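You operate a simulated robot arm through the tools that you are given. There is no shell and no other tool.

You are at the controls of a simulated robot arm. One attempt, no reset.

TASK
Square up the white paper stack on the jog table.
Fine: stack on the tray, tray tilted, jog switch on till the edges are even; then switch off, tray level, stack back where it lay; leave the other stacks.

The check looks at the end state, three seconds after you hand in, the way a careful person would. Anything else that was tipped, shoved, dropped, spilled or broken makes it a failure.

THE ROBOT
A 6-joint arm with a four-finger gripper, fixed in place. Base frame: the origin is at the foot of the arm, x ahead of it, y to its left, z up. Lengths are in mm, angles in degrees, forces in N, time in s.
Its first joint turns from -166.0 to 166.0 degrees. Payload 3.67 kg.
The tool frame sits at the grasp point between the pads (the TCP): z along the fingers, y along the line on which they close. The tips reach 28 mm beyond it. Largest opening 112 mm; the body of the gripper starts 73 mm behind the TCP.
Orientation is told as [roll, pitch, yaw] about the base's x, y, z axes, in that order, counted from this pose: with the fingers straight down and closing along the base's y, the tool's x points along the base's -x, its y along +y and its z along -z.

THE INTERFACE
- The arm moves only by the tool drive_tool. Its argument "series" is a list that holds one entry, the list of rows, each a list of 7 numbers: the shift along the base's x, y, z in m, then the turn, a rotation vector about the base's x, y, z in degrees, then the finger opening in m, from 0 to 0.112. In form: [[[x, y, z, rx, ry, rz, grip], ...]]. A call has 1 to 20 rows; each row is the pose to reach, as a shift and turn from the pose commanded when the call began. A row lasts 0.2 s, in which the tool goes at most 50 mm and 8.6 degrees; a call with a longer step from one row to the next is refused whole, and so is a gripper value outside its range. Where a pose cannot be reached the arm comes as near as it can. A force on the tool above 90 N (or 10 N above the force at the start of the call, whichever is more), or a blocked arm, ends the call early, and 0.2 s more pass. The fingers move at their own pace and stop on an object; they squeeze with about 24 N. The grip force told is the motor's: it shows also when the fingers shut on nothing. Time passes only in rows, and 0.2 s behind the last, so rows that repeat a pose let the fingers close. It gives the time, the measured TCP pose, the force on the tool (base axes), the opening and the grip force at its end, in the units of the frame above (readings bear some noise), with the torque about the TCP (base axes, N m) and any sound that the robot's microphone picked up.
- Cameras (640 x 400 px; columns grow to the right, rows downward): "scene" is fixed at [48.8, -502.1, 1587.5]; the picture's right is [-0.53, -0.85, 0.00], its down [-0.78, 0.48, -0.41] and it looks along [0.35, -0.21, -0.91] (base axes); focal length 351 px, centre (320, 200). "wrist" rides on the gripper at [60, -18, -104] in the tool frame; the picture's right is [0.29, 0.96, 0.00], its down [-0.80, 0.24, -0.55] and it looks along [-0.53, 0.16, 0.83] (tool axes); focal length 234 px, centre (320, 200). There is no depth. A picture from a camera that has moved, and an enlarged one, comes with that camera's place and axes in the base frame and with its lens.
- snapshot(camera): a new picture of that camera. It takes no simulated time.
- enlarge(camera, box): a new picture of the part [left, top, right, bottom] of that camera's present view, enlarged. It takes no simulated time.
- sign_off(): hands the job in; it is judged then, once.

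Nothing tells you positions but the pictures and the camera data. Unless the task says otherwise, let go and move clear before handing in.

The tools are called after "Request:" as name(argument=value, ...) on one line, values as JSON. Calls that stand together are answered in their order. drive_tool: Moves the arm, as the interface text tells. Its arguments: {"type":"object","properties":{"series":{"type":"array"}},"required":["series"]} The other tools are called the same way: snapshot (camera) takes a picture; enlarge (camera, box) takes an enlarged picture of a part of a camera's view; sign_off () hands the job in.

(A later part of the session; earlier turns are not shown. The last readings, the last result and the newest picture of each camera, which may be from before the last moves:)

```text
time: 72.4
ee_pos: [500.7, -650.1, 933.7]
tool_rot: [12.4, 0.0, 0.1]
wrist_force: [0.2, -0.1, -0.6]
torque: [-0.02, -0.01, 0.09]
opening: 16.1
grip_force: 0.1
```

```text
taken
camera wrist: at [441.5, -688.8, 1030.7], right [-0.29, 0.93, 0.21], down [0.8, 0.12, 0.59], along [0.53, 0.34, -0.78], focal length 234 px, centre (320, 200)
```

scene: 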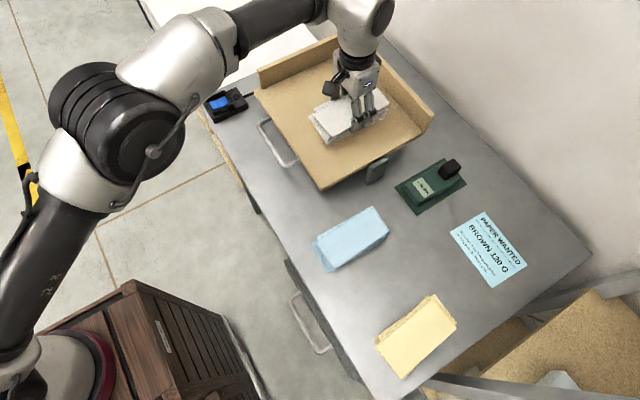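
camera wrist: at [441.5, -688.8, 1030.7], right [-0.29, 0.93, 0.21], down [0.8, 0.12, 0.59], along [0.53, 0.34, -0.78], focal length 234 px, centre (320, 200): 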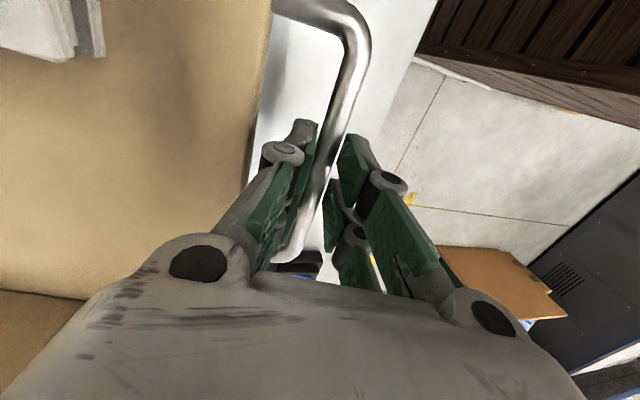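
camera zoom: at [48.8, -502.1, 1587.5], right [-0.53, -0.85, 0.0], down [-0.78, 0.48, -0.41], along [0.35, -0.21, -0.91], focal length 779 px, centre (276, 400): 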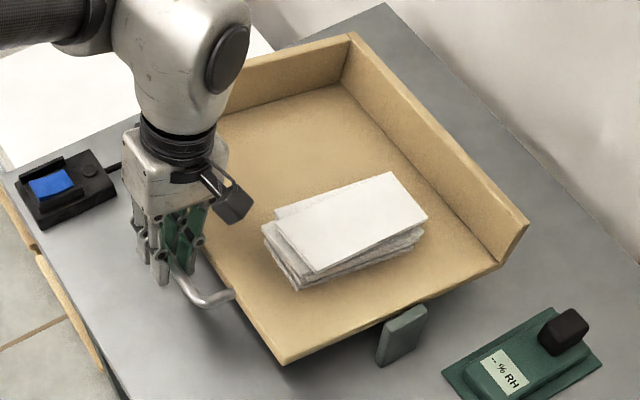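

The tray holds its tilt on its own. I'll open up and withdraw along the tool axis, then head for the switch.

Request:
drive_tool(series=[[[0, 0, 0, 0, 0, 0, 0.024], [0, 0, 0, 0, 0, 0, 0.036], [0, -0.001, 0.005, 0, 0, 0, 0.036], [0, -0.0032, 0.015, 0, 0, 0, 0.036], [0, -0.0075, 0.035, 0, 0, 0, 0.036], [0, -0.0128, 0.0586, 0, 0, 0, 0.036], [0, -0.0165, 0.08, 0, 0, 0, 0.036]]])

Request:
drive_tool(series=[[[0.0, 0.02, 0.02, -4, 0, 0, 0.036], [0.0, 0.03, 0.04, -8, 0, 0, 0.036], [0.0, 0.04, 0.05, -12.3, 0, 0, 0.036], [0.0, 0.04, 0.05, -12.3, 0, 0, 0.036]]])

Request:
snapshot(camera="scene")

Request:
snapshot(camera="wrist")

```text
time: 74.0
ee_pos: [499.2, -666.2, 1014.2]
tool_rot: [12.5, 0.1, 0.1]
wrist_force: [-0.1, 0.9, 0.1]
torque: [0.01, 0.0, 0.0]
opening: 36.1
grip_force: 0.1
```

```text
time: 75.0
ee_pos: [500.4, -626.5, 1063.8]
tool_rot: [0.1, 0.1, 0.1]
wrist_force: [0.2, 0.1, -0.2]
torque: [0.01, -0.01, 0.0]
opening: 36.1
grip_force: 0.0
```

```text
taken
```

scene: 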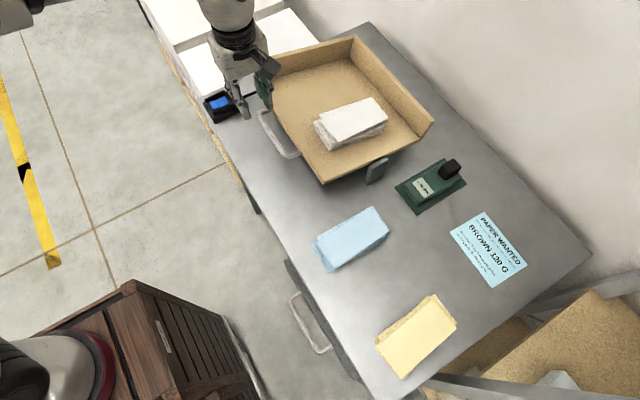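

```text
taken
camera wrist: at [440.4, -643.9, 1167.5], right [-0.29, 0.96, 0.0], down [0.8, 0.24, 0.55], along [0.53, 0.16, -0.83], focal length 234 px, centre (320, 200)
```

wrist: 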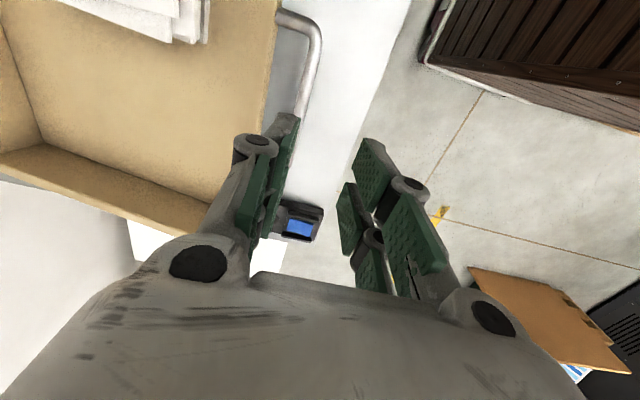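

The tray is tilted and the stack sits on it. Now I'll look at the switch from closer.

Request:
drive_tool(series=[[[0.02, 0.0, -0.01, 0, 0, 0, 0.036], [0.05, 0.0, -0.025, 0, 0, 0, 0.036], [0.08, 0.0, -0.045, 0, 0, 0, 0.036], [0.1, 0.0, -0.06, 0, 0, 0, 0.036], [0.1, 0.0, -0.06, 0, 0, 0, 0.036]]])

Request:
snapshot(camera="wrist")

Request:
enlarge(camera="wrist", box=[260, 110, 380, 210])

Request:
enlarge(camera="scene", box=[195, 75, 255, 135])

```text
time: 76.2
ee_pos: [600.3, -628.0, 1004.5]
tool_rot: [0.1, 0.0, 0.1]
wrist_force: [0.6, -0.5, -0.5]
torque: [-0.03, -0.01, -0.02]
opening: 35.8
grip_force: 0.1
```

```text
taken
camera wrist: at [541.0, -645.6, 1106.8], right [-0.29, 0.96, 0.0], down [0.8, 0.24, 0.55], along [0.53, 0.16, -0.83], focal length 234 px, centre (320, 200)
```

wrist: 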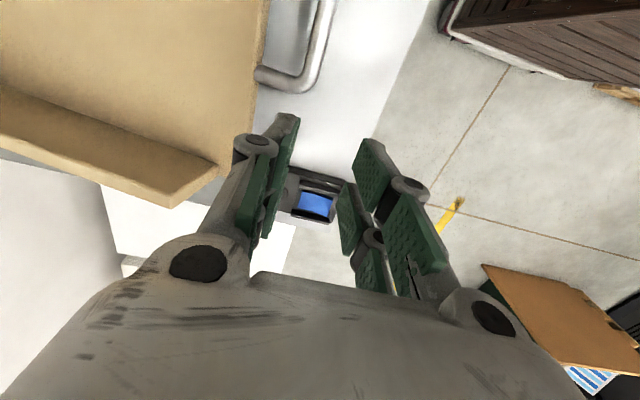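

```text
4.00 times, centred on (320, 160) of wrist
camera zoom: at [541.0, -645.6, 1106.8], right [-0.29, 0.96, 0.0], down [0.8, 0.24, 0.55], along [0.53, 0.16, -0.83], focal length 937 px, centre (320, 360)
```

zoom: 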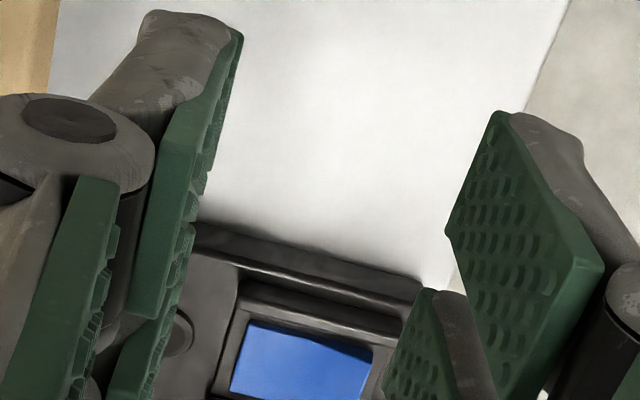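

```text
6.67 times, centred on (225, 105) of scene
camera zoom: at [48.8, -502.1, 1587.5], right [-0.53, -0.85, 0.0], down [-0.78, 0.48, -0.41], along [0.35, -0.21, -0.91], focal length 2338 px, centre (953, 833)
```

zoom: 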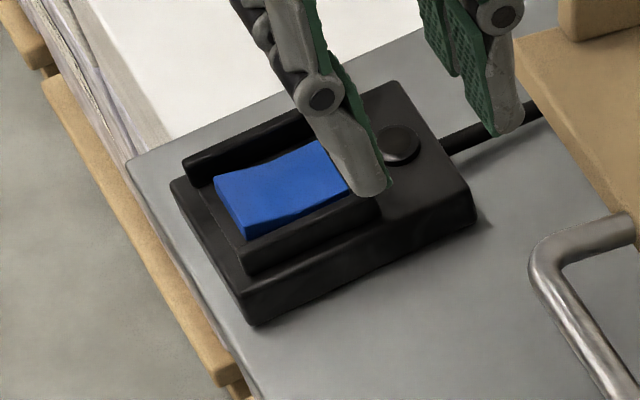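

Request:
drive_tool(series=[[[0.0, -0.02, 0.0, 0, 0, 0, 0.06], [0.0, -0.04, 0.0, 0, 0, 0, 0.09], [0.0, -0.045, 0.0, 0, 0, 0, 0.1]]])

Request:
enlarge(camera="wrist", box=[290, 130, 410, 230])

Request:
enlarge(camera="scene", box=[200, 80, 250, 130])

```text
time: 77.0
ee_pos: [599.1, -672.5, 1004.5]
tool_rot: [0.1, 0.1, 0.1]
wrist_force: [0.6, 0.4, 0.6]
torque: [-0.02, -0.01, 0.03]
opening: 99.9
grip_force: 0.0
```

```text
4.00 times, centred on (350, 180) of wrist
camera zoom: at [540.3, -689.9, 1107.5], right [-0.29, 0.96, 0.0], down [0.8, 0.24, 0.55], along [0.53, 0.16, -0.83], focal length 937 px, centre (200, 280)
```

zoom: 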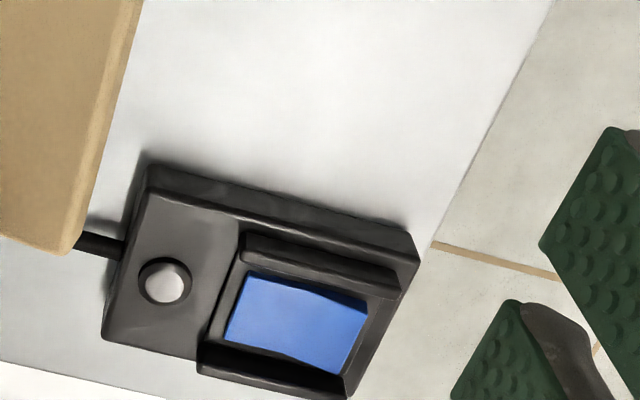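

```text
8.00 times, centred on (225, 105) of scene
camera zoom: at [48.8, -502.1, 1587.5], right [-0.53, -0.85, 0.0], down [-0.78, 0.48, -0.41], along [0.35, -0.21, -0.91], focal length 2805 px, centre (1080, 960)
```

zoom: 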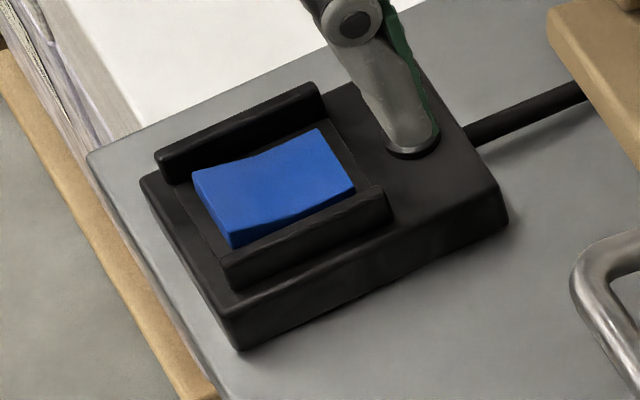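

The rocker is about 30 x 45 mm, from x 708–740 and y -620 to -575, with the +y end raised. I'll press that end with closed fingertips, fingers turned so they fit between the guard rails. First I'll move clear of the tray's raised corner and line up.

Request:
drive_tool(series=[[[0.0, 0.03, 0.02, 0, 0, 0, 0.08], [0.0, 0.06, 0.03, 0, 0, -4, 0.05], [0.0, 0.085, 0.03, 0, 0, -12, 0.02], [0.02, 0.1, 0.03, 0, 0, -20, 0.0], [0.045, 0.1, 0.03, 0, 0, -28, 0.0], [0.07, 0.1, 0.03, 0, 0, -36, 0.0], [0.095, 0.1, 0.03, 0, 0, -44, 0.0], [0.11, 0.1, 0.02, 0, 0, -52, 0.0], [0.12, 0.1, 0.01, 0, 0, -60, 0.0], [0.124, 0.1, 0.0, 0, 0, -68, 0.0], [0.124, 0.1, -0.01, 0, 0, -76, 0.0], [0.124, 0.1, -0.02, 0, 0, -84, 0.0], [0.124, 0.1, -0.03, 0, 0, -90, 0.0], [0.124, 0.1, -0.03, 0, 0, -90, 0.0]]])

Request:
snapshot(camera="wrist")

Request:
enlarge(camera="scene", box=[180, 50, 280, 150])

```text
time: 80.0
ee_pos: [724.8, -571.0, 973.4]
tool_rot: [0.1, 0.1, -90.0]
wrist_force: [0.6, 0.1, -0.3]
torque: [0.0, 0.01, -0.02]
opening: 0.2
grip_force: 24.2
```

```text
taken
camera wrist: at [707.1, -510.1, 1076.7], right [0.96, 0.29, 0.0], down [0.24, -0.8, 0.55], along [0.16, -0.53, -0.83], focal length 234 px, centre (320, 200)
```

wrist: 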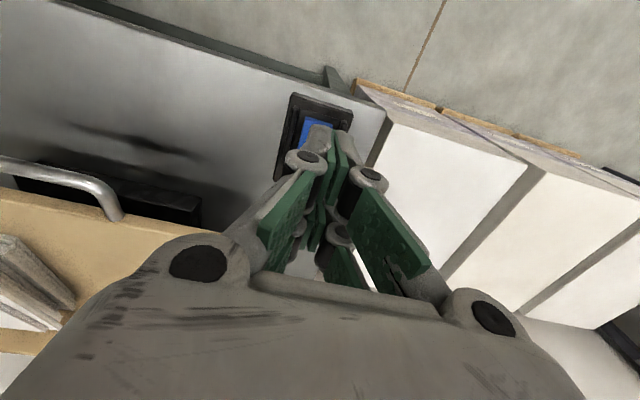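

```text
4.00 times, centred on (230, 100) of scene
camera zoom: at [48.8, -502.1, 1587.5], right [-0.53, -0.85, 0.0], down [-0.78, 0.48, -0.41], along [0.35, -0.21, -0.91], focal length 1403 px, centre (680, 600)
```

zoom: 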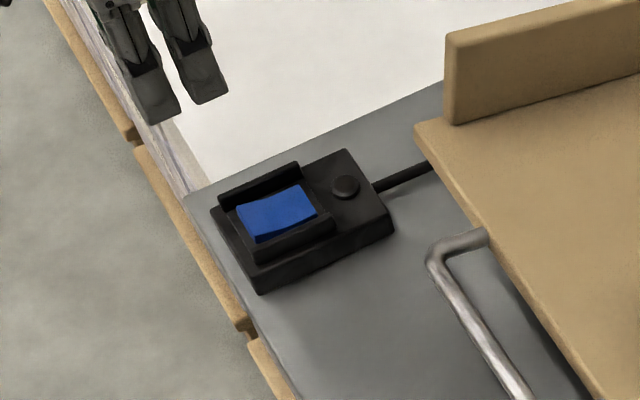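

The prong tips are over the raised end of the rocker. I'll lower to just above it, then press slowly.

Request:
drive_tool(series=[[[0, 0, -0.02, 0, 0, 0, 0], [0, 0, -0.045, 0, 0, 0, 0], [0, 0, -0.065, 0, 0, 0, 0], [0, 0, -0.08, 0, 0, 0, 0], [0, 0, -0.085, 0, 0, 0, 0]]])

Request:
enlarge(camera="scene", box=[190, 70, 260, 140])

Request:
enlarge(camera="wrist", box=[250, 70, 390, 190])

```text
time: 81.2
ee_pos: [724.8, -571.1, 887.5]
tool_rot: [0.1, -0.1, -89.9]
wrist_force: [-0.3, 1.0, -0.2]
torque: [-0.01, 0.02, 0.0]
opening: 0.0
grip_force: 24.1
```

```text
5.71 times, centred on (225, 105) of scene
camera zoom: at [48.8, -502.1, 1587.5], right [-0.53, -0.85, 0.0], down [-0.78, 0.48, -0.41], along [0.35, -0.21, -0.91], focal length 2004 px, centre (863, 743)
```

zoom: 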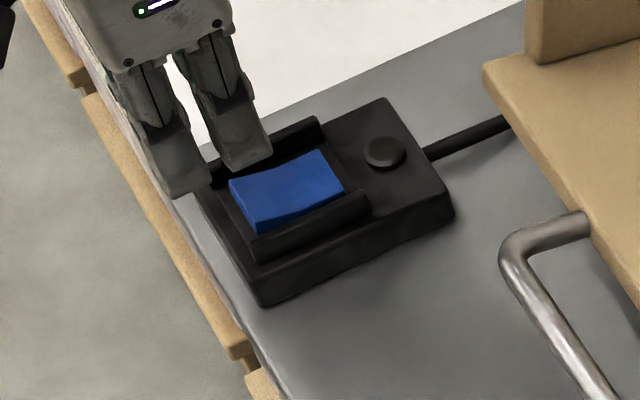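

```text
3.33 times, centred on (320, 130) of wrist
camera zoom: at [707.4, -510.4, 991.9], right [0.96, 0.29, 0.0], down [0.24, -0.8, 0.55], along [0.16, -0.53, -0.83], focal length 781 px, centre (320, 433)
```

zoom: 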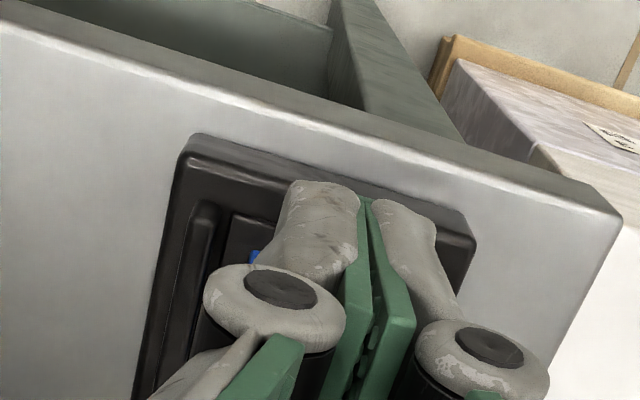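

Request:
drive_tool(series=[[[0, 0, -0.005, 0, 0, 0, 0], [0, 0, -0.01, 0, 0, 0, 0], [0, 0, -0.014, 0, 0, 0, 0], [0, 0, -0.017, 0, 0, 0, 0], [0, 0, -0.019, 0, 0, 0, 0], [0, 0, -0.02, 0, 0, 0, 0]]])

Request:
enlarge(camera="scene", box=[190, 70, 260, 140])

```text
time: 82.6
ee_pos: [724.3, -572.5, 868.4]
tool_rot: [0.1, 0.2, -89.9]
wrist_force: [0.2, -1.6, -0.2]
torque: [-0.01, 0.0, -0.01]
opening: 0.0
grip_force: 24.0
```

```text
5.71 times, centred on (225, 105) of scene
camera zoom: at [48.8, -502.1, 1587.5], right [-0.53, -0.85, 0.0], down [-0.78, 0.48, -0.41], along [0.35, -0.21, -0.91], focal length 2004 px, centre (863, 743)
```

zoom: 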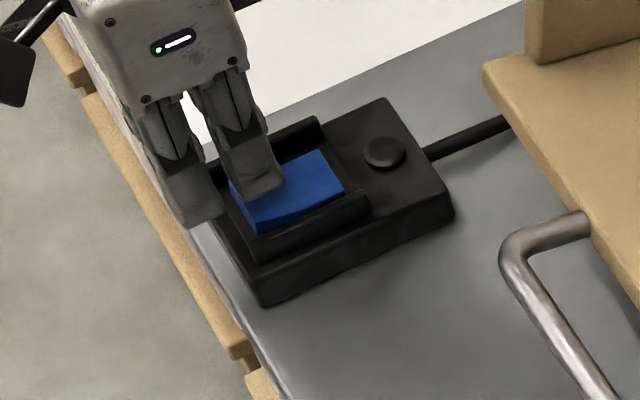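

Request:
drive_tool(series=[[[0, 0, -0.001, 0, 0, 0, 0], [0, 0, -0.002, 0, 0, 0, 0], [0, 0, -0.003, 0, 0, 0, 0], [0, 0, -0.004, 0, 0, 0, 0], [0, 0, -0.005, 0, 0, 0, 0], [0, 0, -0.005, 0, 0, 0, 0]]])

```text
time: 84.0
ee_pos: [723.9, -571.2, 862.8]
tool_rot: [0.1, 0.1, -90.0]
wrist_force: [0.3, -0.5, -0.4]
torque: [-0.02, -0.01, -0.06]
opening: 0.1
grip_force: 24.9
```

Request:
drive_tool(series=[[[0, 0, -0.001, 0, 0, 0, 0], [0, 0, -0.002, 0, 0, 0, 0], [0, 0, -0.003, 0, 0, 0, 0], [0, 0, -0.003, 0, 0, 0, 0]]])

Request:
enlarge(camera="scene", box=[190, 70, 260, 140])

```text
time: 85.0
ee_pos: [723.8, -571.4, 859.5]
tool_rot: [0.1, 0.1, -89.9]
wrist_force: [0.6, -0.1, 0.3]
torque: [-0.03, 0.02, -0.02]
opening: 0.0
grip_force: 24.0
```

```text
5.71 times, centred on (225, 105) of scene
camera zoom: at [48.8, -502.1, 1587.5], right [-0.53, -0.85, 0.0], down [-0.78, 0.48, -0.41], along [0.35, -0.21, -0.91], focal length 2004 px, centre (863, 743)
```

zoom: 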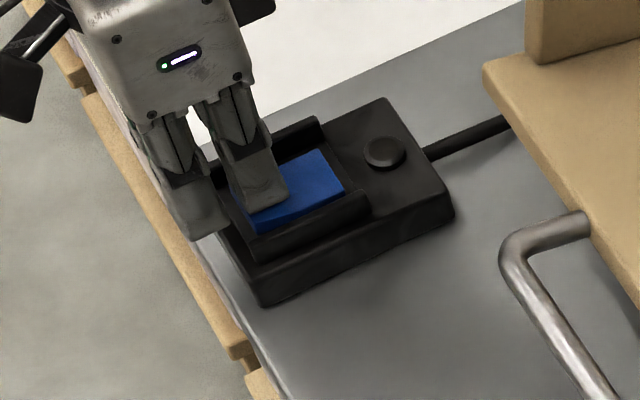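

Request:
drive_tool(series=[[[0, 0, -0.001, 0, 0, 0, 0], [0, 0, -0.002, 0, 0, 0, 0], [0, 0, -0.003, 0, 0, 0, 0], [0, 0, -0.004, 0, 0, 0, 0], [0, 0, -0.004, 0, 0, 0, 0]]])

Request:
enlarge(camera="scene", box=[190, 70, 260, 140])

```text
time: 86.2
ee_pos: [724.8, -570.4, 857.2]
tool_rot: [0.2, 0.0, -90.1]
wrist_force: [-3.8, -3.3, 10.6]
torque: [-0.36, 0.12, -0.09]
opening: 6.2
grip_force: 35.9
```

```text
5.71 times, centred on (225, 105) of scene
camera zoom: at [48.8, -502.1, 1587.5], right [-0.53, -0.85, 0.0], down [-0.78, 0.48, -0.41], along [0.35, -0.21, -0.91], focal length 2004 px, centre (863, 743)
```

zoom: 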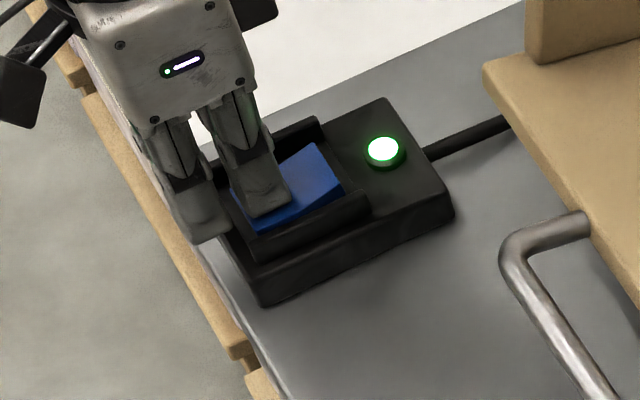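

The lamp lit green, so the jogger is on. I'll rise off the switch and watch the stack.

Request:
drive_tool(series=[[[0, 0, 0.004, 0, 0, 0, 0], [0, 0, 0.012, 0, 0, 0, 0], [0, 0, 0.03, 0, 0, 0, 0], [0, 0, 0.055, 0, 0, 0, 0], [0, 0, 0.06, 0, 0, 0, 0]]])

Request:
enlarge(camera="scene", box=[190, 20, 440, 200])

Request:
enlarge(camera="scene", box=[300, 80, 400, 170])

```text
time: 87.4
ee_pos: [724.6, -572.6, 915.5]
tool_rot: [0.1, 0.1, -89.9]
wrist_force: [0.7, 1.2, -0.5]
torque: [-0.01, 0.01, -0.01]
opening: 0.0
grip_force: 35.3
```

```text
2.22 times, centred on (315, 110) of scene
camera zoom: at [48.8, -502.1, 1587.5], right [-0.53, -0.85, 0.0], down [-0.78, 0.48, -0.41], along [0.35, -0.21, -0.91], focal length 779 px, centre (331, 400)
```

zoom: 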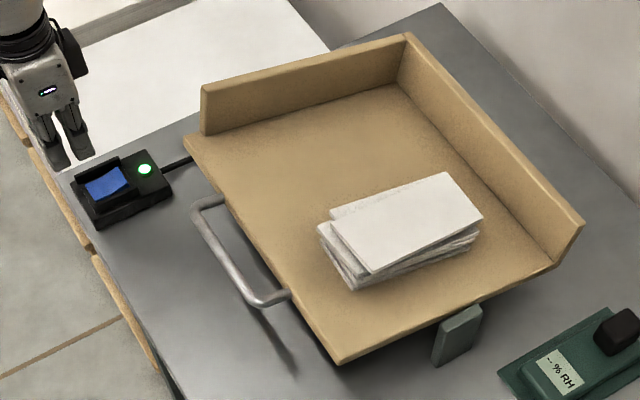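

```text
4.44 times, centred on (350, 125) of scene
camera zoom: at [48.8, -502.1, 1587.5], right [-0.53, -0.85, 0.0], down [-0.78, 0.48, -0.41], along [0.35, -0.21, -0.91], focal length 1558 px, centre (187, 533)
```

zoom: 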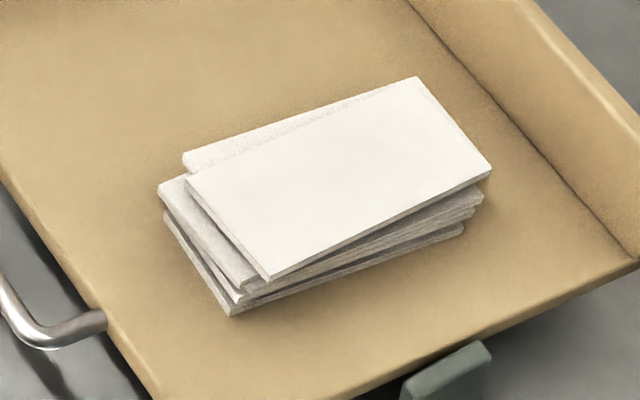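

Jogger on, tray tilted; the stack hasn't changed much yet. I'll wait a few seconds.

Request:
drive_tool(series=[[[0, 0, 0, 0, 0, 0, 0.0], [0, 0, 0, 0, 0, 0, 0.0], [0, 0, 0, 0, 0, 0, 0.0], [0, 0, 0, 0, 0, 0, 0.0], [0, 0, 0, 0, 0, 0, 0.0], [0, 0, 0, 0, 0, 0, 0.0], [0, 0, 0, 0, 0, 0, 0.0], [0, 0, 0, 0, 0, 0, 0.0], [0, 0, 0, 0, 0, 0, 0.0], [0, 0, 0, 0, 0, 0, 0.0]]])

Request:
enlarge(camera="scene", box=[300, 80, 400, 170])

```text
time: 89.6
ee_pos: [725.2, -572.5, 915.5]
tool_rot: [0.0, 0.1, -89.8]
wrist_force: [-0.7, 0.2, -0.3]
torque: [0.02, 0.01, 0.0]
opening: 0.0
grip_force: 35.7
```

```text
4.44 times, centred on (350, 125) of scene
camera zoom: at [48.8, -502.1, 1587.5], right [-0.53, -0.85, 0.0], down [-0.78, 0.48, -0.41], along [0.35, -0.21, -0.91], focal length 1558 px, centre (187, 533)
```

zoom: 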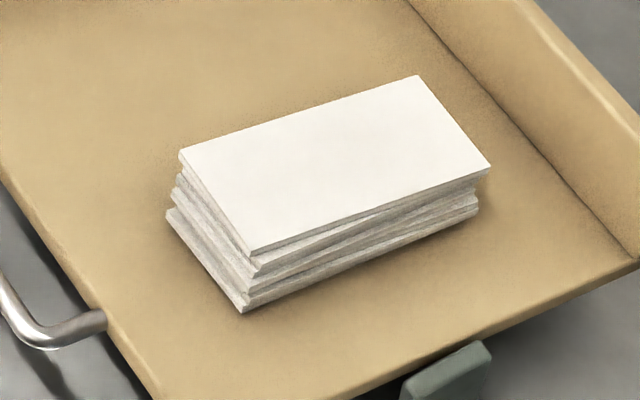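

The layers are evening up while the stack stays in place. I'll keep jogging.

Request:
drive_tool(series=[[[0, 0, 0, 0, 0, 0, 0.0], [0, 0, 0, 0, 0, 0, 0.0], [0, 0, 0, 0, 0, 0, 0.0], [0, 0, 0, 0, 0, 0, 0.0], [0, 0, 0, 0, 0, 0, 0.0], [0, 0, 0, 0, 0, 0, 0.0], [0, 0, 0, 0, 0, 0, 0.0], [0, 0, 0, 0, 0, 0, 0.0], [0, 0, 0, 0, 0, 0, 0.0], [0, 0, 0, 0, 0, 0, 0.0], [0, 0, 0, 0, 0, 0, 0.0], [0, 0, 0, 0, 0, 0, 0.0], [0, 0, 0, 0, 0, 0, 0.0], [0, 0, 0, 0, 0, 0, 0.0], [0, 0, 0, 0, 0, 0, 0.0]]])

Request:
enlarge(camera="scene", box=[300, 80, 400, 170])

```text
time: 92.8
ee_pos: [725.6, -571.5, 915.4]
tool_rot: [0.1, 0.1, -89.9]
wrist_force: [-0.3, 0.6, 0.6]
torque: [0.02, 0.0, -0.04]
opening: 0.0
grip_force: 35.6
```

```text
4.44 times, centred on (350, 125) of scene
camera zoom: at [48.8, -502.1, 1587.5], right [-0.53, -0.85, 0.0], down [-0.78, 0.48, -0.41], along [0.35, -0.21, -0.91], focal length 1558 px, centre (187, 533)
```

zoom: 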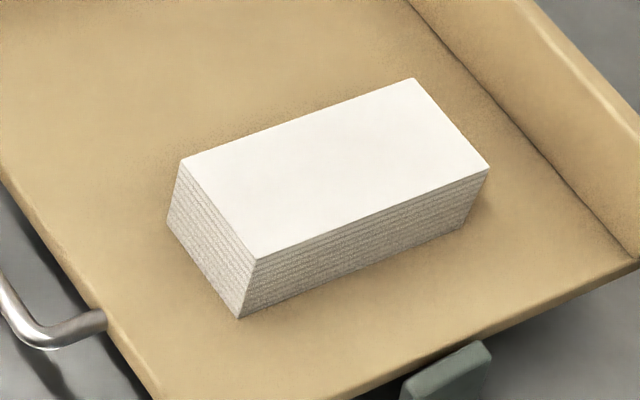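

The stack is now a neat square block. I'll switch off right away by pressing the other end of the rocker, leaning the tool so that one prong leads and the lamp isn't touched.

Request:
drive_tool(series=[[[0, -0.015, 0.0, -6, 0, 0, 0], [0, -0.032, 0.0, -12, 0, 0, 0], [0, -0.047, -0.005, -17, 0, 0, 0], [0, -0.047, -0.015, -17, 0, 0, 0], [0, -0.047, -0.022, -17, 0, 0, 0], [0, -0.047, -0.024, -17, 0, 0, 0]]])

Request:
enlarge(camera="scene", box=[190, 70, 260, 140])

Request:
enlarge(camera="scene", box=[300, 80, 400, 170])

```text
time: 94.2
ee_pos: [724.3, -618.0, 891.7]
tool_rot: [0.2, -16.9, -90.0]
wrist_force: [-0.5, -0.6, 0.4]
torque: [0.01, 0.01, -0.03]
opening: 0.0
grip_force: 35.3
```

```text
5.71 times, centred on (225, 105) of scene
camera zoom: at [48.8, -502.1, 1587.5], right [-0.53, -0.85, 0.0], down [-0.78, 0.48, -0.41], along [0.35, -0.21, -0.91], focal length 2004 px, centre (863, 743)
```

zoom: 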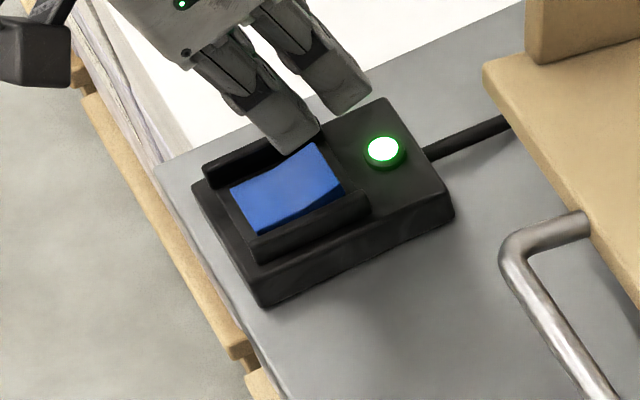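

```text
4.44 times, centred on (350, 125) of scene
camera zoom: at [48.8, -502.1, 1587.5], right [-0.53, -0.85, 0.0], down [-0.78, 0.48, -0.41], along [0.35, -0.21, -0.91], focal length 1558 px, centre (187, 533)
```

zoom: 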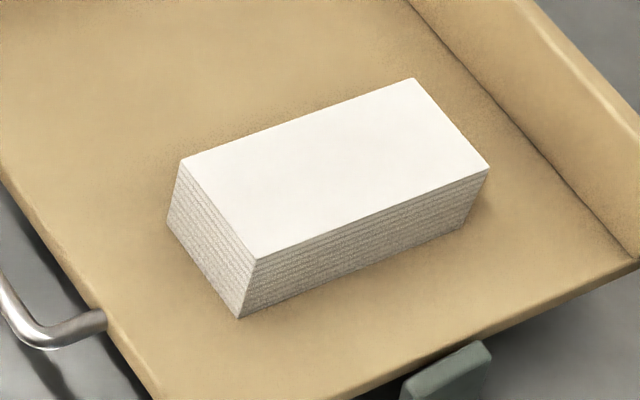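

Request:
drive_tool(series=[[[0, -0.004, -0.006, 0, 0, 0, 0], [0, -0.004, -0.012, 0, 0, 0, 0], [0, -0.004, -0.017, 0, 0, 0, 0], [0, -0.004, -0.021, 0, 0, 0, 0], [0, -0.004, -0.023, 0, 0, 0, 0], [0, -0.004, -0.024, 0, 0, 0, 0], [0, -0.004, -0.024, 0, 0, 0, 0]]])

Request:
enlarge(camera="scene", box=[190, 70, 260, 140])

```text
time: 95.8
ee_pos: [724.9, -621.8, 867.8]
tool_rot: [0.1, -16.9, -89.9]
wrist_force: [0.4, 0.1, -0.1]
torque: [-0.02, -0.01, -0.01]
opening: 0.0
grip_force: 35.6
```

```text
5.71 times, centred on (225, 105) of scene
camera zoom: at [48.8, -502.1, 1587.5], right [-0.53, -0.85, 0.0], down [-0.78, 0.48, -0.41], along [0.35, -0.21, -0.91], focal length 2004 px, centre (863, 743)
```

zoom: 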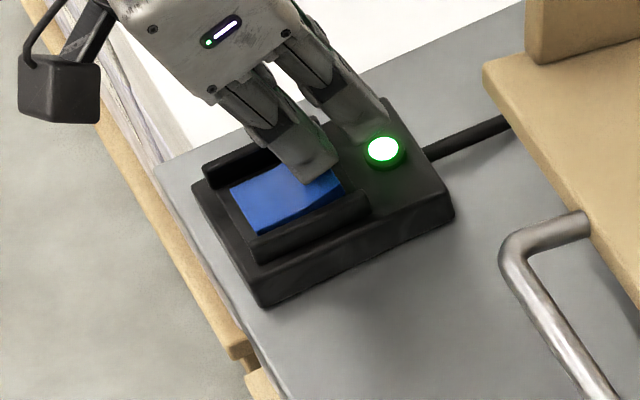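

Request:
drive_tool(series=[[[0, 0, -0.001, 0, 0, 0, 0], [0, 0, -0.002, 0, 0, 0, 0], [0, 0, -0.003, 0, 0, 0, 0], [0, 0, -0.004, 0, 0, 0, 0], [0, 0, -0.005, 0, 0, 0, 0], [0, 0, -0.005, 0, 0, 0, 0]]])

Request:
enlarge(camera="scene", box=[190, 70, 260, 140])

```text
time: 97.2
ee_pos: [724.4, -621.6, 862.4]
tool_rot: [0.2, -16.9, -89.9]
wrist_force: [0.3, -0.5, -0.5]
torque: [-0.02, 0.04, -0.03]
opening: 0.0
grip_force: 35.6
```

```text
5.71 times, centred on (225, 105) of scene
camera zoom: at [48.8, -502.1, 1587.5], right [-0.53, -0.85, 0.0], down [-0.78, 0.48, -0.41], along [0.35, -0.21, -0.91], focal length 2004 px, centre (863, 743)
```

zoom: 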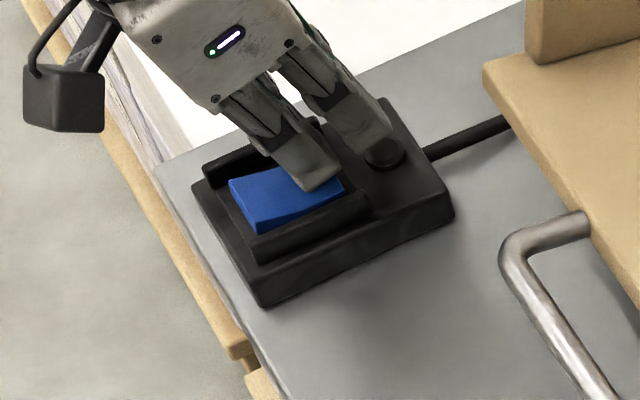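

The lamp is off. I'll lift away from the switch and straighten the tool.

Request:
drive_tool(series=[[[0, 0, 0.006, 0, 0, 0, 0], [0, 0, 0.02, 0, 0, 0, 0], [0, 0.005, 0.045, 0, 0, 0, 0], [0, 0.015, 0.08, 5, 0, 0, 0], [0, 0.03, 0.115, 11, 0, 0, 0], [0, 0.045, 0.14, 17, 0, 0, 0], [0, 0.045, 0.14, 17, 0, 0, 0]]])

Request:
enlarge(camera="scene", box=[190, 20, 440, 200])

Request:
enlarge(camera="scene", box=[195, 75, 255, 135])

```text
time: 98.8
ee_pos: [723.9, -576.7, 1004.0]
tool_rot: [0.1, 0.0, -89.9]
wrist_force: [-0.1, -0.1, -0.8]
torque: [-0.01, -0.01, 0.01]
opening: 0.3
grip_force: 35.6
```

```text
2.22 times, centred on (315, 110) of scene
camera zoom: at [48.8, -502.1, 1587.5], right [-0.53, -0.85, 0.0], down [-0.78, 0.48, -0.41], along [0.35, -0.21, -0.91], focal length 779 px, centre (331, 400)
```

zoom: 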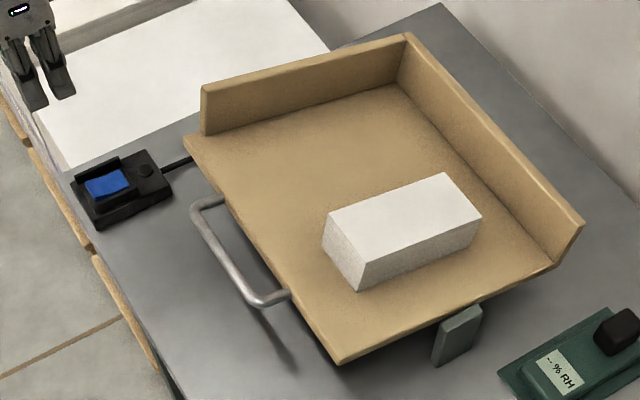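

```text
6.67 times, centred on (225, 105) of scene
camera zoom: at [48.8, -502.1, 1587.5], right [-0.53, -0.85, 0.0], down [-0.78, 0.48, -0.41], along [0.35, -0.21, -0.91], focal length 2338 px, centre (953, 833)
```

zoom: 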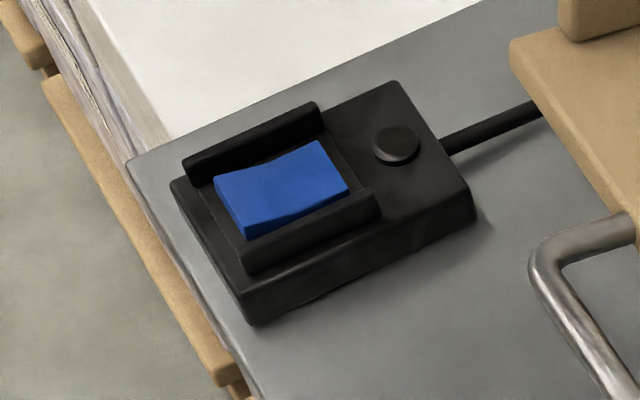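

The switch is off and looks just as it did at the start; the stack is square. Next I'll go back to the handle to bring the tray level.

Request:
drive_tool(series=[[[0, 0, 0.03, 0, 0, 4, 0.0], [-0.01, 0, 0.055, 0, 0, 12, 0.0], [-0.03, -0.002, 0.06, 0, 0, 20, 0.01], [-0.055, -0.005, 0.06, 0, 0, 28, 0.02], [-0.085, -0.01, 0.06, 0, 0, 36, 0.03], [-0.115, -0.02, 0.06, 0, 0, 44, 0.036], [-0.145, -0.03, 0.06, 0, 0, 52, 0.036], [-0.175, -0.04, 0.06, 0, 0, 60, 0.036], [-0.2, -0.045, 0.06, 0, 0, 68, 0.036], [-0.215, -0.049, 0.06, 0, 0, 76, 0.036], [-0.224, -0.049, 0.06, 0, 0, 84, 0.036], [-0.226, -0.049, 0.06, 0, 0, 90, 0.036], [-0.226, -0.049, 0.06, 0, 0, 90, 0.036]]])

Request:
drive_tool(series=[[[0.0, -0.01, -0.01, 4, 0, 0, 0.036], [0.0, -0.02, -0.025, 8, 0, 0, 0.036], [0.0, -0.04, -0.045, 12.2, 0, 0, 0.036], [0.0, -0.04, -0.05, 12.2, 0, 0, 0.036], [0.0, -0.036, -0.07, 12.2, 0, 0, 0.036], [0.0, -0.0335, -0.08, 12.2, 0, 0, 0.036], [0.0, -0.0335, -0.08, 12.2, 0, 0, 0.036]]])

Request:
snapshot(camera="wrist")

Request:
enlarge(camera="scene", box=[220, 60, 340, 180])

```text
time: 101.6
ee_pos: [498.5, -625.8, 1062.8]
tool_rot: [0.1, 0.1, 0.1]
wrist_force: [-0.4, -0.2, -0.7]
torque: [0.0, 0.02, 0.01]
opening: 36.0
grip_force: 0.0
```

```text
time: 103.2
ee_pos: [497.1, -657.7, 983.6]
tool_rot: [12.4, 0.0, 0.1]
wrist_force: [-1.4, -0.1, -0.3]
torque: [-0.01, 0.02, 0.0]
opening: 35.8
grip_force: 0.1
```

```text
taken
camera wrist: at [438.4, -697.5, 1079.4], right [-0.29, 0.94, 0.2], down [0.8, 0.12, 0.59], along [0.53, 0.33, -0.78], focal length 234 px, centre (320, 200)
```

wrist: 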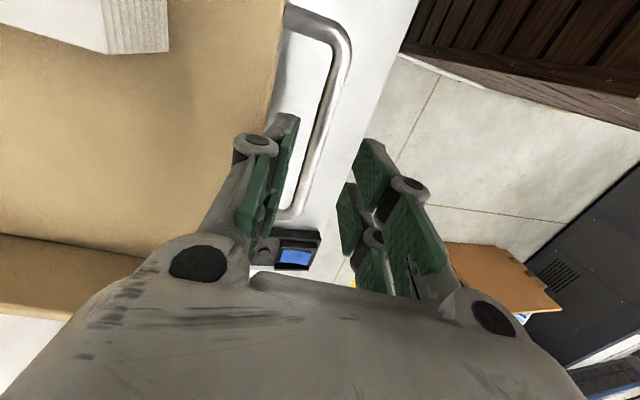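

```text
3.33 times, centred on (280, 120) of scene
camera zoom: at [48.8, -502.1, 1587.5], right [-0.53, -0.85, 0.0], down [-0.78, 0.48, -0.41], along [0.35, -0.21, -0.91], focal length 1169 px, centre (453, 467)
```

zoom: 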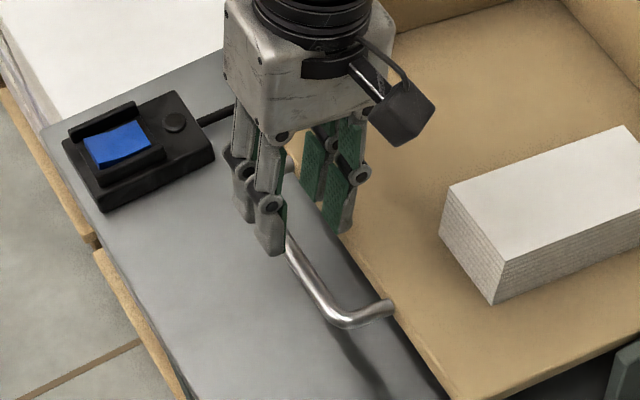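

Request:
drive_tool(series=[[[0, 0.0018, -0.01, 0, 0, 0, 0.036], [0, 0.0038, -0.02, 0, 0, 0, 0.036], [0, 0.0057, -0.03, 0, 0, 0, 0.036], [0, 0.0075, -0.04, 0, 0, 0, 0.036], [0, 0.0088, -0.048, 0, 0, 0, 0.036], [0, 0.009, -0.05, 0, 0, 0, 0.036], [0, 0.009, -0.05, 0, 0, 0, 0.036]]])

Request:
drive_tool(series=[[[0, 0, 0, 0, 0, 0, 0.028], [0, 0, 0, 0, 0, 0, 0.022], [0, 0, 0, 0, 0, 0, 0.018], [0, 0, 0, 0, 0, 0, 0.014], [0, 0, 0, 0, 0, 0, 0.011], [0, 0, 0, 0, 0, 0, 0.008], [0, 0, 0, 0, 0, 0, 0.006], [0, 0, 0, 0, 0, 0, 0.006]]])

Request:
snapshot(camera="wrist")

```text
time: 104.8
ee_pos: [498.7, -650.8, 933.4]
tool_rot: [12.3, 0.0, 0.2]
wrist_force: [-1.3, 1.1, -0.7]
torque: [-0.01, -0.01, 0.02]
opening: 36.1
grip_force: 0.0
```

```text
time: 106.6
ee_pos: [498.1, -652.2, 933.1]
tool_rot: [12.1, 0.0, 0.1]
wrist_force: [-0.3, -13.8, -2.7]
torque: [-0.22, -0.61, 1.42]
opening: 11.5
grip_force: 44.7
```

```text
taken
camera wrist: at [438.9, -690.6, 1030.5], right [-0.29, 0.94, 0.2], down [0.8, 0.12, 0.59], along [0.53, 0.33, -0.78], focal length 234 px, centre (320, 200)
```

wrist: 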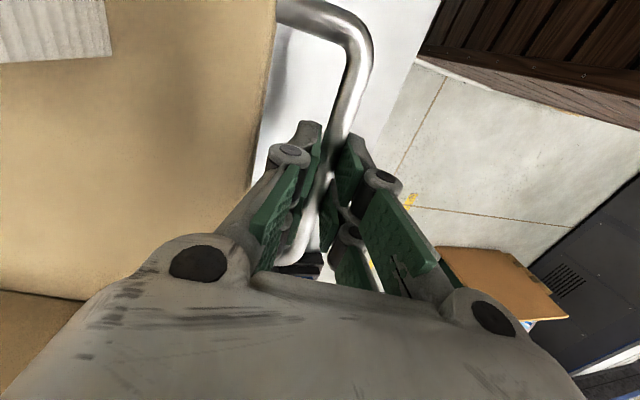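

Gripped. I'll lower the handle along the arc to about 2°, then compare the tray with the starting picture.

Request:
drive_tool(series=[[[0, -0.0015, 0, 0, 0, 0, 0.006], [0, -0.0003, -0.0038, -1.2, 0, 0, 0.006], [0, 0.0012, -0.0079, -2.5, 0, 0, 0.006], [0, 0.0022, -0.0111, -3.5, 0, 0, 0.006], [0, 0.0031, -0.0143, -4.5, 0, 0, 0.006], [0, 0.004, -0.0176, -5.5, 0, 0, 0.006], [0, 0.0048, -0.0208, -6.5, 0, 0, 0.006], [0, 0.0055, -0.0241, -7.5, 0, 0, 0.006], [0, 0.0062, -0.0273, -8.5, 0, 0, 0.006], [0, 0.0068, -0.0306, -9.5, 0, 0, 0.006], [0, 0.0074, -0.0339, -10.5, 0, 0, 0.006], [0, 0.0074, -0.0339, -10.5, 0, 0, 0.006]]])

Request:
enlarge(camera="scene", box=[240, 20, 480, 200])

```text
time: 109.2
ee_pos: [497.9, -643.9, 899.3]
tool_rot: [1.8, 0.1, 0.2]
wrist_force: [-6.7, 5.0, 1.9]
torque: [0.04, 0.01, 1.53]
opening: 11.7
grip_force: 45.1
```

```text
2.22 times, centred on (360, 110) of scene
camera zoom: at [48.8, -502.1, 1587.5], right [-0.53, -0.85, 0.0], down [-0.78, 0.48, -0.41], along [0.35, -0.21, -0.91], focal length 779 px, centre (231, 400)
```

zoom: 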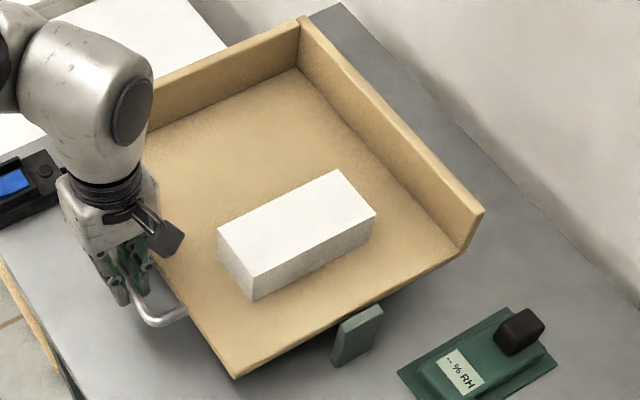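

Nearly level now. I'll lower the last bit in small steps, feeling for a level stop.

Request:
drive_tool(series=[[[0, 0.0003, -0.0017, -0.5, 0, 0, 0.006], [0, 0.0005, -0.0033, -1.0, 0, 0, 0.006], [0, 0.0007, -0.0045, -1.4, 0, 0, 0.006], [0, 0.0007, -0.0045, -1.4, 0, 0, 0.006]]])

Request:
enlarge(camera="scene", box=[240, 20, 480, 200])

```text
time: 110.2
ee_pos: [499.2, -643.0, 896.0]
tool_rot: [0.4, 0.0, 0.1]
wrist_force: [-10.5, 0.4, 13.7]
torque: [-0.02, 1.0, 1.48]
opening: 11.6
grip_force: 45.6
```

```text
2.22 times, centred on (360, 110) of scene
camera zoom: at [48.8, -502.1, 1587.5], right [-0.53, -0.85, 0.0], down [-0.78, 0.48, -0.41], along [0.35, -0.21, -0.91], focal length 779 px, centre (231, 400)
```

zoom: 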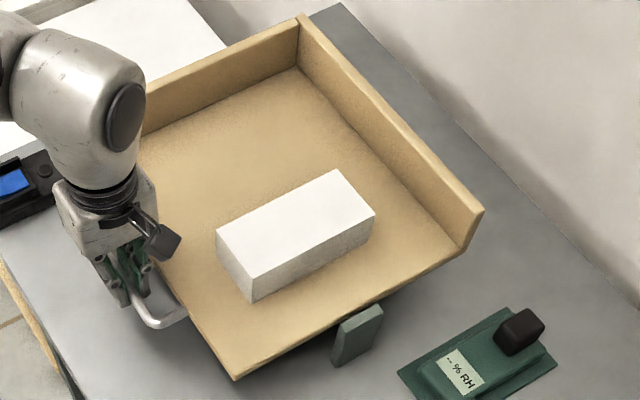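

Request:
drive_tool(series=[[[0, 0.0, -0.001, -0.2, 0, 0, 0.006], [0, 0.0, -0.002, -0.4, 0, 0, 0.006], [0, 0.0, -0.002, -0.4, 0, 0, 0.006]]])

Request:
enlarge(camera="scene", box=[240, 20, 480, 200])

Request:
enlarge(camera="scene", box=[350, 130, 550, 290])

```text
time: 111.0
ee_pos: [498.5, -642.2, 894.7]
tool_rot: [-0.1, 0.0, 0.1]
wrist_force: [-7.4, -6.1, 30.7]
torque: [-0.09, 0.08, 1.54]
opening: 11.6
grip_force: 44.9
```

```text
2.22 times, centred on (360, 110) of scene
camera zoom: at [48.8, -502.1, 1587.5], right [-0.53, -0.85, 0.0], down [-0.78, 0.48, -0.41], along [0.35, -0.21, -0.91], focal length 779 px, centre (231, 400)
```

zoom: 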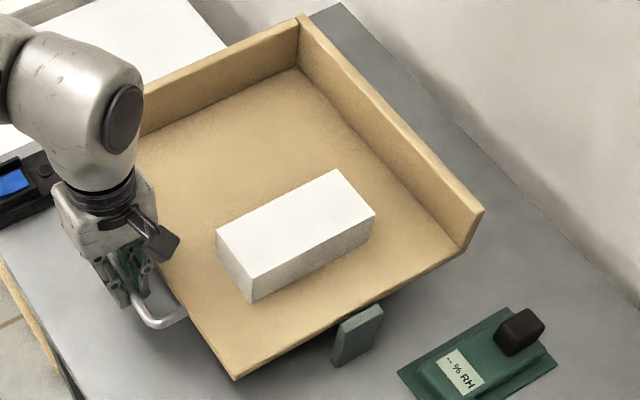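

```text
2.50 times, centred on (450, 210) of scene
camera zoom: at [48.8, -502.1, 1587.5], right [-0.53, -0.85, 0.0], down [-0.78, 0.48, -0.41], along [0.35, -0.21, -0.91], focal length 877 px, centre (-5, 175)
```

zoom: 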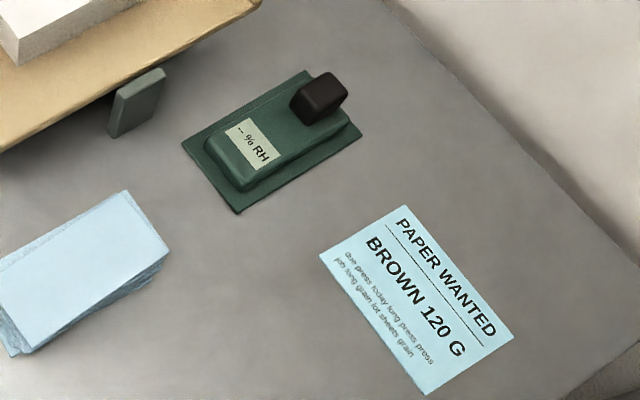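

The force rises against a firm stop and the tray matches the starting picture, so it is level. I'll ease off, open and withdraw upward.

Request:
drive_tool(series=[[[0, 0, 0.0015, 0.2, 0, 0, 0.006], [0, 0, 0.003, 0.4, 0, 0, 0.006], [0, 0, 0.003, 0.4, 0, 0, 0.01], [0, 0, 0.003, 0.4, 0, 0, 0.014], [0, 0, 0.003, 0.4, 0, 0, 0.02], [0, 0, 0.003, 0.4, 0, 0, 0.03], [0, 0, 0.003, 0.4, 0, 0, 0.036], [0, 0, 0.003, 0.4, 0, 0, 0.036]]])

Request:
snapshot(camera="wrist")

Request:
enlarge(camera="scene", box=[240, 20, 480, 200])

```text
time: 112.8
ee_pos: [498.3, -641.4, 896.7]
tool_rot: [0.3, 0.1, 0.1]
wrist_force: [0.2, 0.6, -0.2]
torque: [0.01, -0.02, -0.04]
opening: 36.0
grip_force: 0.0
```

```text
taken
camera wrist: at [439.7, -659.5, 999.7], right [-0.29, 0.96, 0.01], down [0.8, 0.24, 0.55], along [0.53, 0.17, -0.83], focal length 234 px, centre (320, 200)
```

wrist: 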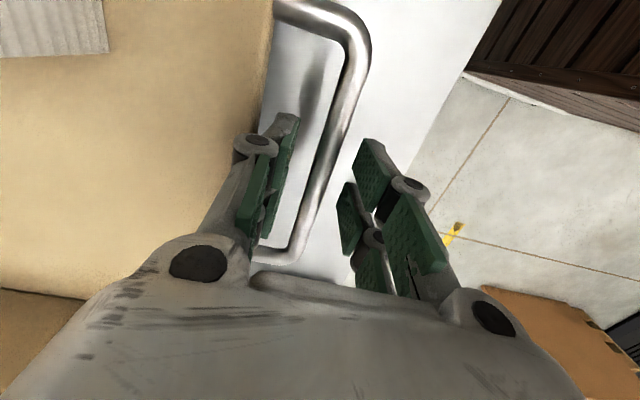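

```text
2.22 times, centred on (360, 110) of scene
camera zoom: at [48.8, -502.1, 1587.5], right [-0.53, -0.85, 0.0], down [-0.78, 0.48, -0.41], along [0.35, -0.21, -0.91], focal length 779 px, centre (231, 400)
```

zoom: 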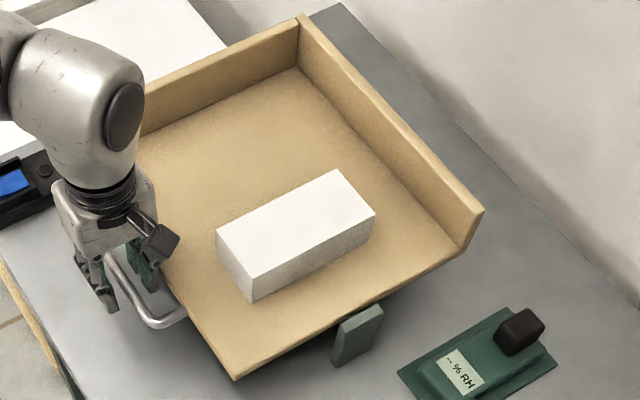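

Request:
drive_tool(series=[[[0, 0, 0.01, 0, 0, 0, 0.036], [0, 0, 0.03, 0, 0, 0, 0.036], [0, 0, 0.06, 0, 0, 0, 0.036], [0, 0, 0.1, -0.3, 0, 0, 0.036], [0, 0, 0.14, -0.3, 0, 0, 0.036], [0, 0, 0.155, -0.3, 0, 0, 0.036]]])

Request:
drive_tool(series=[[[0.0, -0.005, 0, 0, 0, -8, 0.04], [0.0, -0.015, 0, 0, 0, -16, 0.05], [-0.005, -0.03, 0, 0, 0, -24, 0.06], [-0.015, -0.05, 0, 0, 0, -32, 0.07], [-0.025, -0.07, 0, 0, 0, -40, 0.08], [-0.035, -0.09, 0, 0, 0, -48, 0.09], [-0.045, -0.11, 0, 0, 0, -56, 0.1], [-0.055, -0.13, 0, 0, 0, -64, 0.1], [-0.062, -0.15, 0, 0, 0, -72, 0.1], [-0.067, -0.165, 0, 0, 0, -80, 0.1], [-0.067, -0.171, 0, 0, 0, -87, 0.1], [-0.067, -0.171, 0, 0, 0, -90, 0.1], [-0.067, -0.171, 0, 0, 0, -90, 0.1]]])

Request:
snapshot(camera="wrist")

Request:
snapshot(camera="scene")

```text
time: 114.2
ee_pos: [498.2, -641.7, 1051.8]
tool_rot: [0.1, 0.0, 0.2]
wrist_force: [0.2, -0.2, -0.7]
torque: [0.02, 0.02, 0.0]
opening: 36.2
grip_force: 0.0
```

```text
time: 117.0
ee_pos: [430.6, -814.0, 1049.6]
tool_rot: [0.1, 0.1, -90.0]
wrist_force: [-0.5, 0.0, 0.0]
torque: [-0.01, -0.01, 0.04]
opening: 100.0
grip_force: 0.2
```

```text
taken
camera wrist: at [413.2, -752.8, 1154.3], right [0.96, 0.29, 0.0], down [0.24, -0.8, 0.55], along [0.16, -0.53, -0.83], focal length 234 px, centre (320, 200)
```

wrist: 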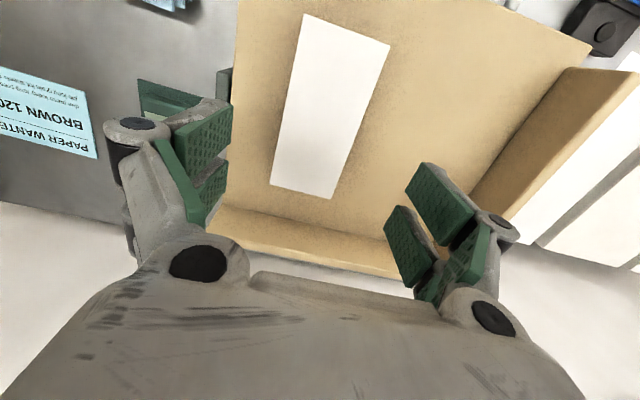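

```text
taken
```

scene: 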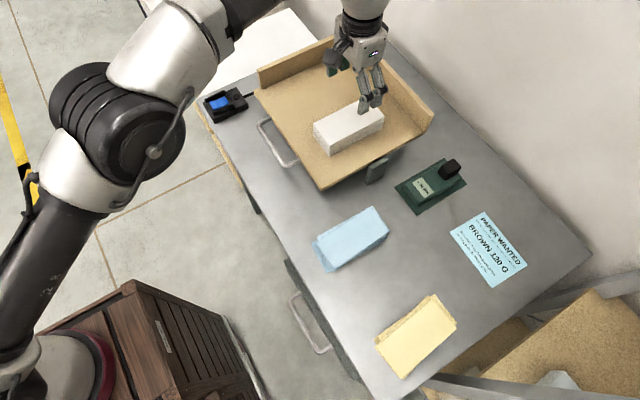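

Request:
enlarge(camera="wrist", box=[250, 0, 410, 110])

Request:
enlarge(camera="wrist", box=[250, 110, 410, 220])

```text
3.64 times, centred on (330, 55) of wrist
camera zoom: at [413.2, -752.8, 1154.3], right [0.96, 0.29, 0.0], down [0.24, -0.8, 0.55], along [0.16, -0.53, -0.83], focal length 852 px, centre (284, 727)
```

zoom: 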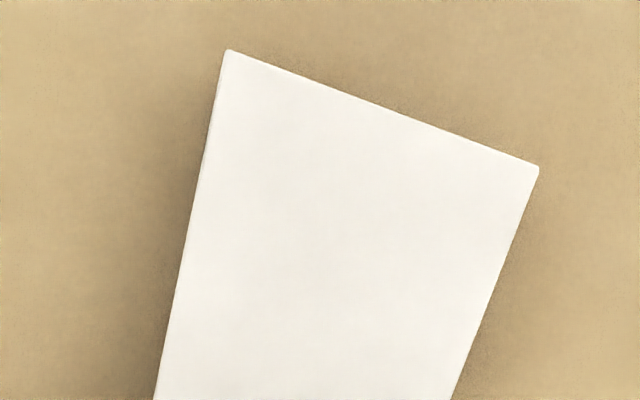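

```text
3.64 times, centred on (330, 165) of wrist
camera zoom: at [413.2, -752.8, 1154.3], right [0.96, 0.29, 0.0], down [0.24, -0.8, 0.55], along [0.16, -0.53, -0.83], focal length 852 px, centre (284, 327)
```

zoom: 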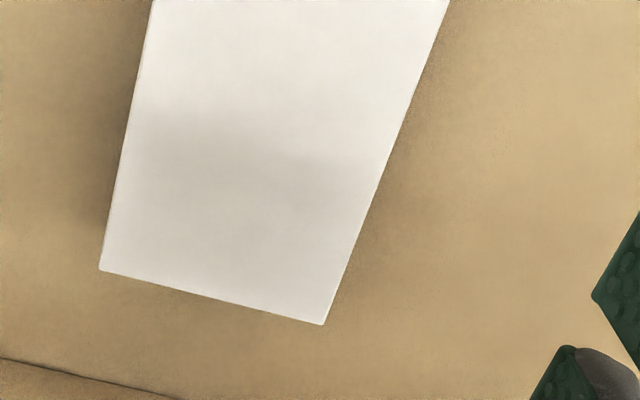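

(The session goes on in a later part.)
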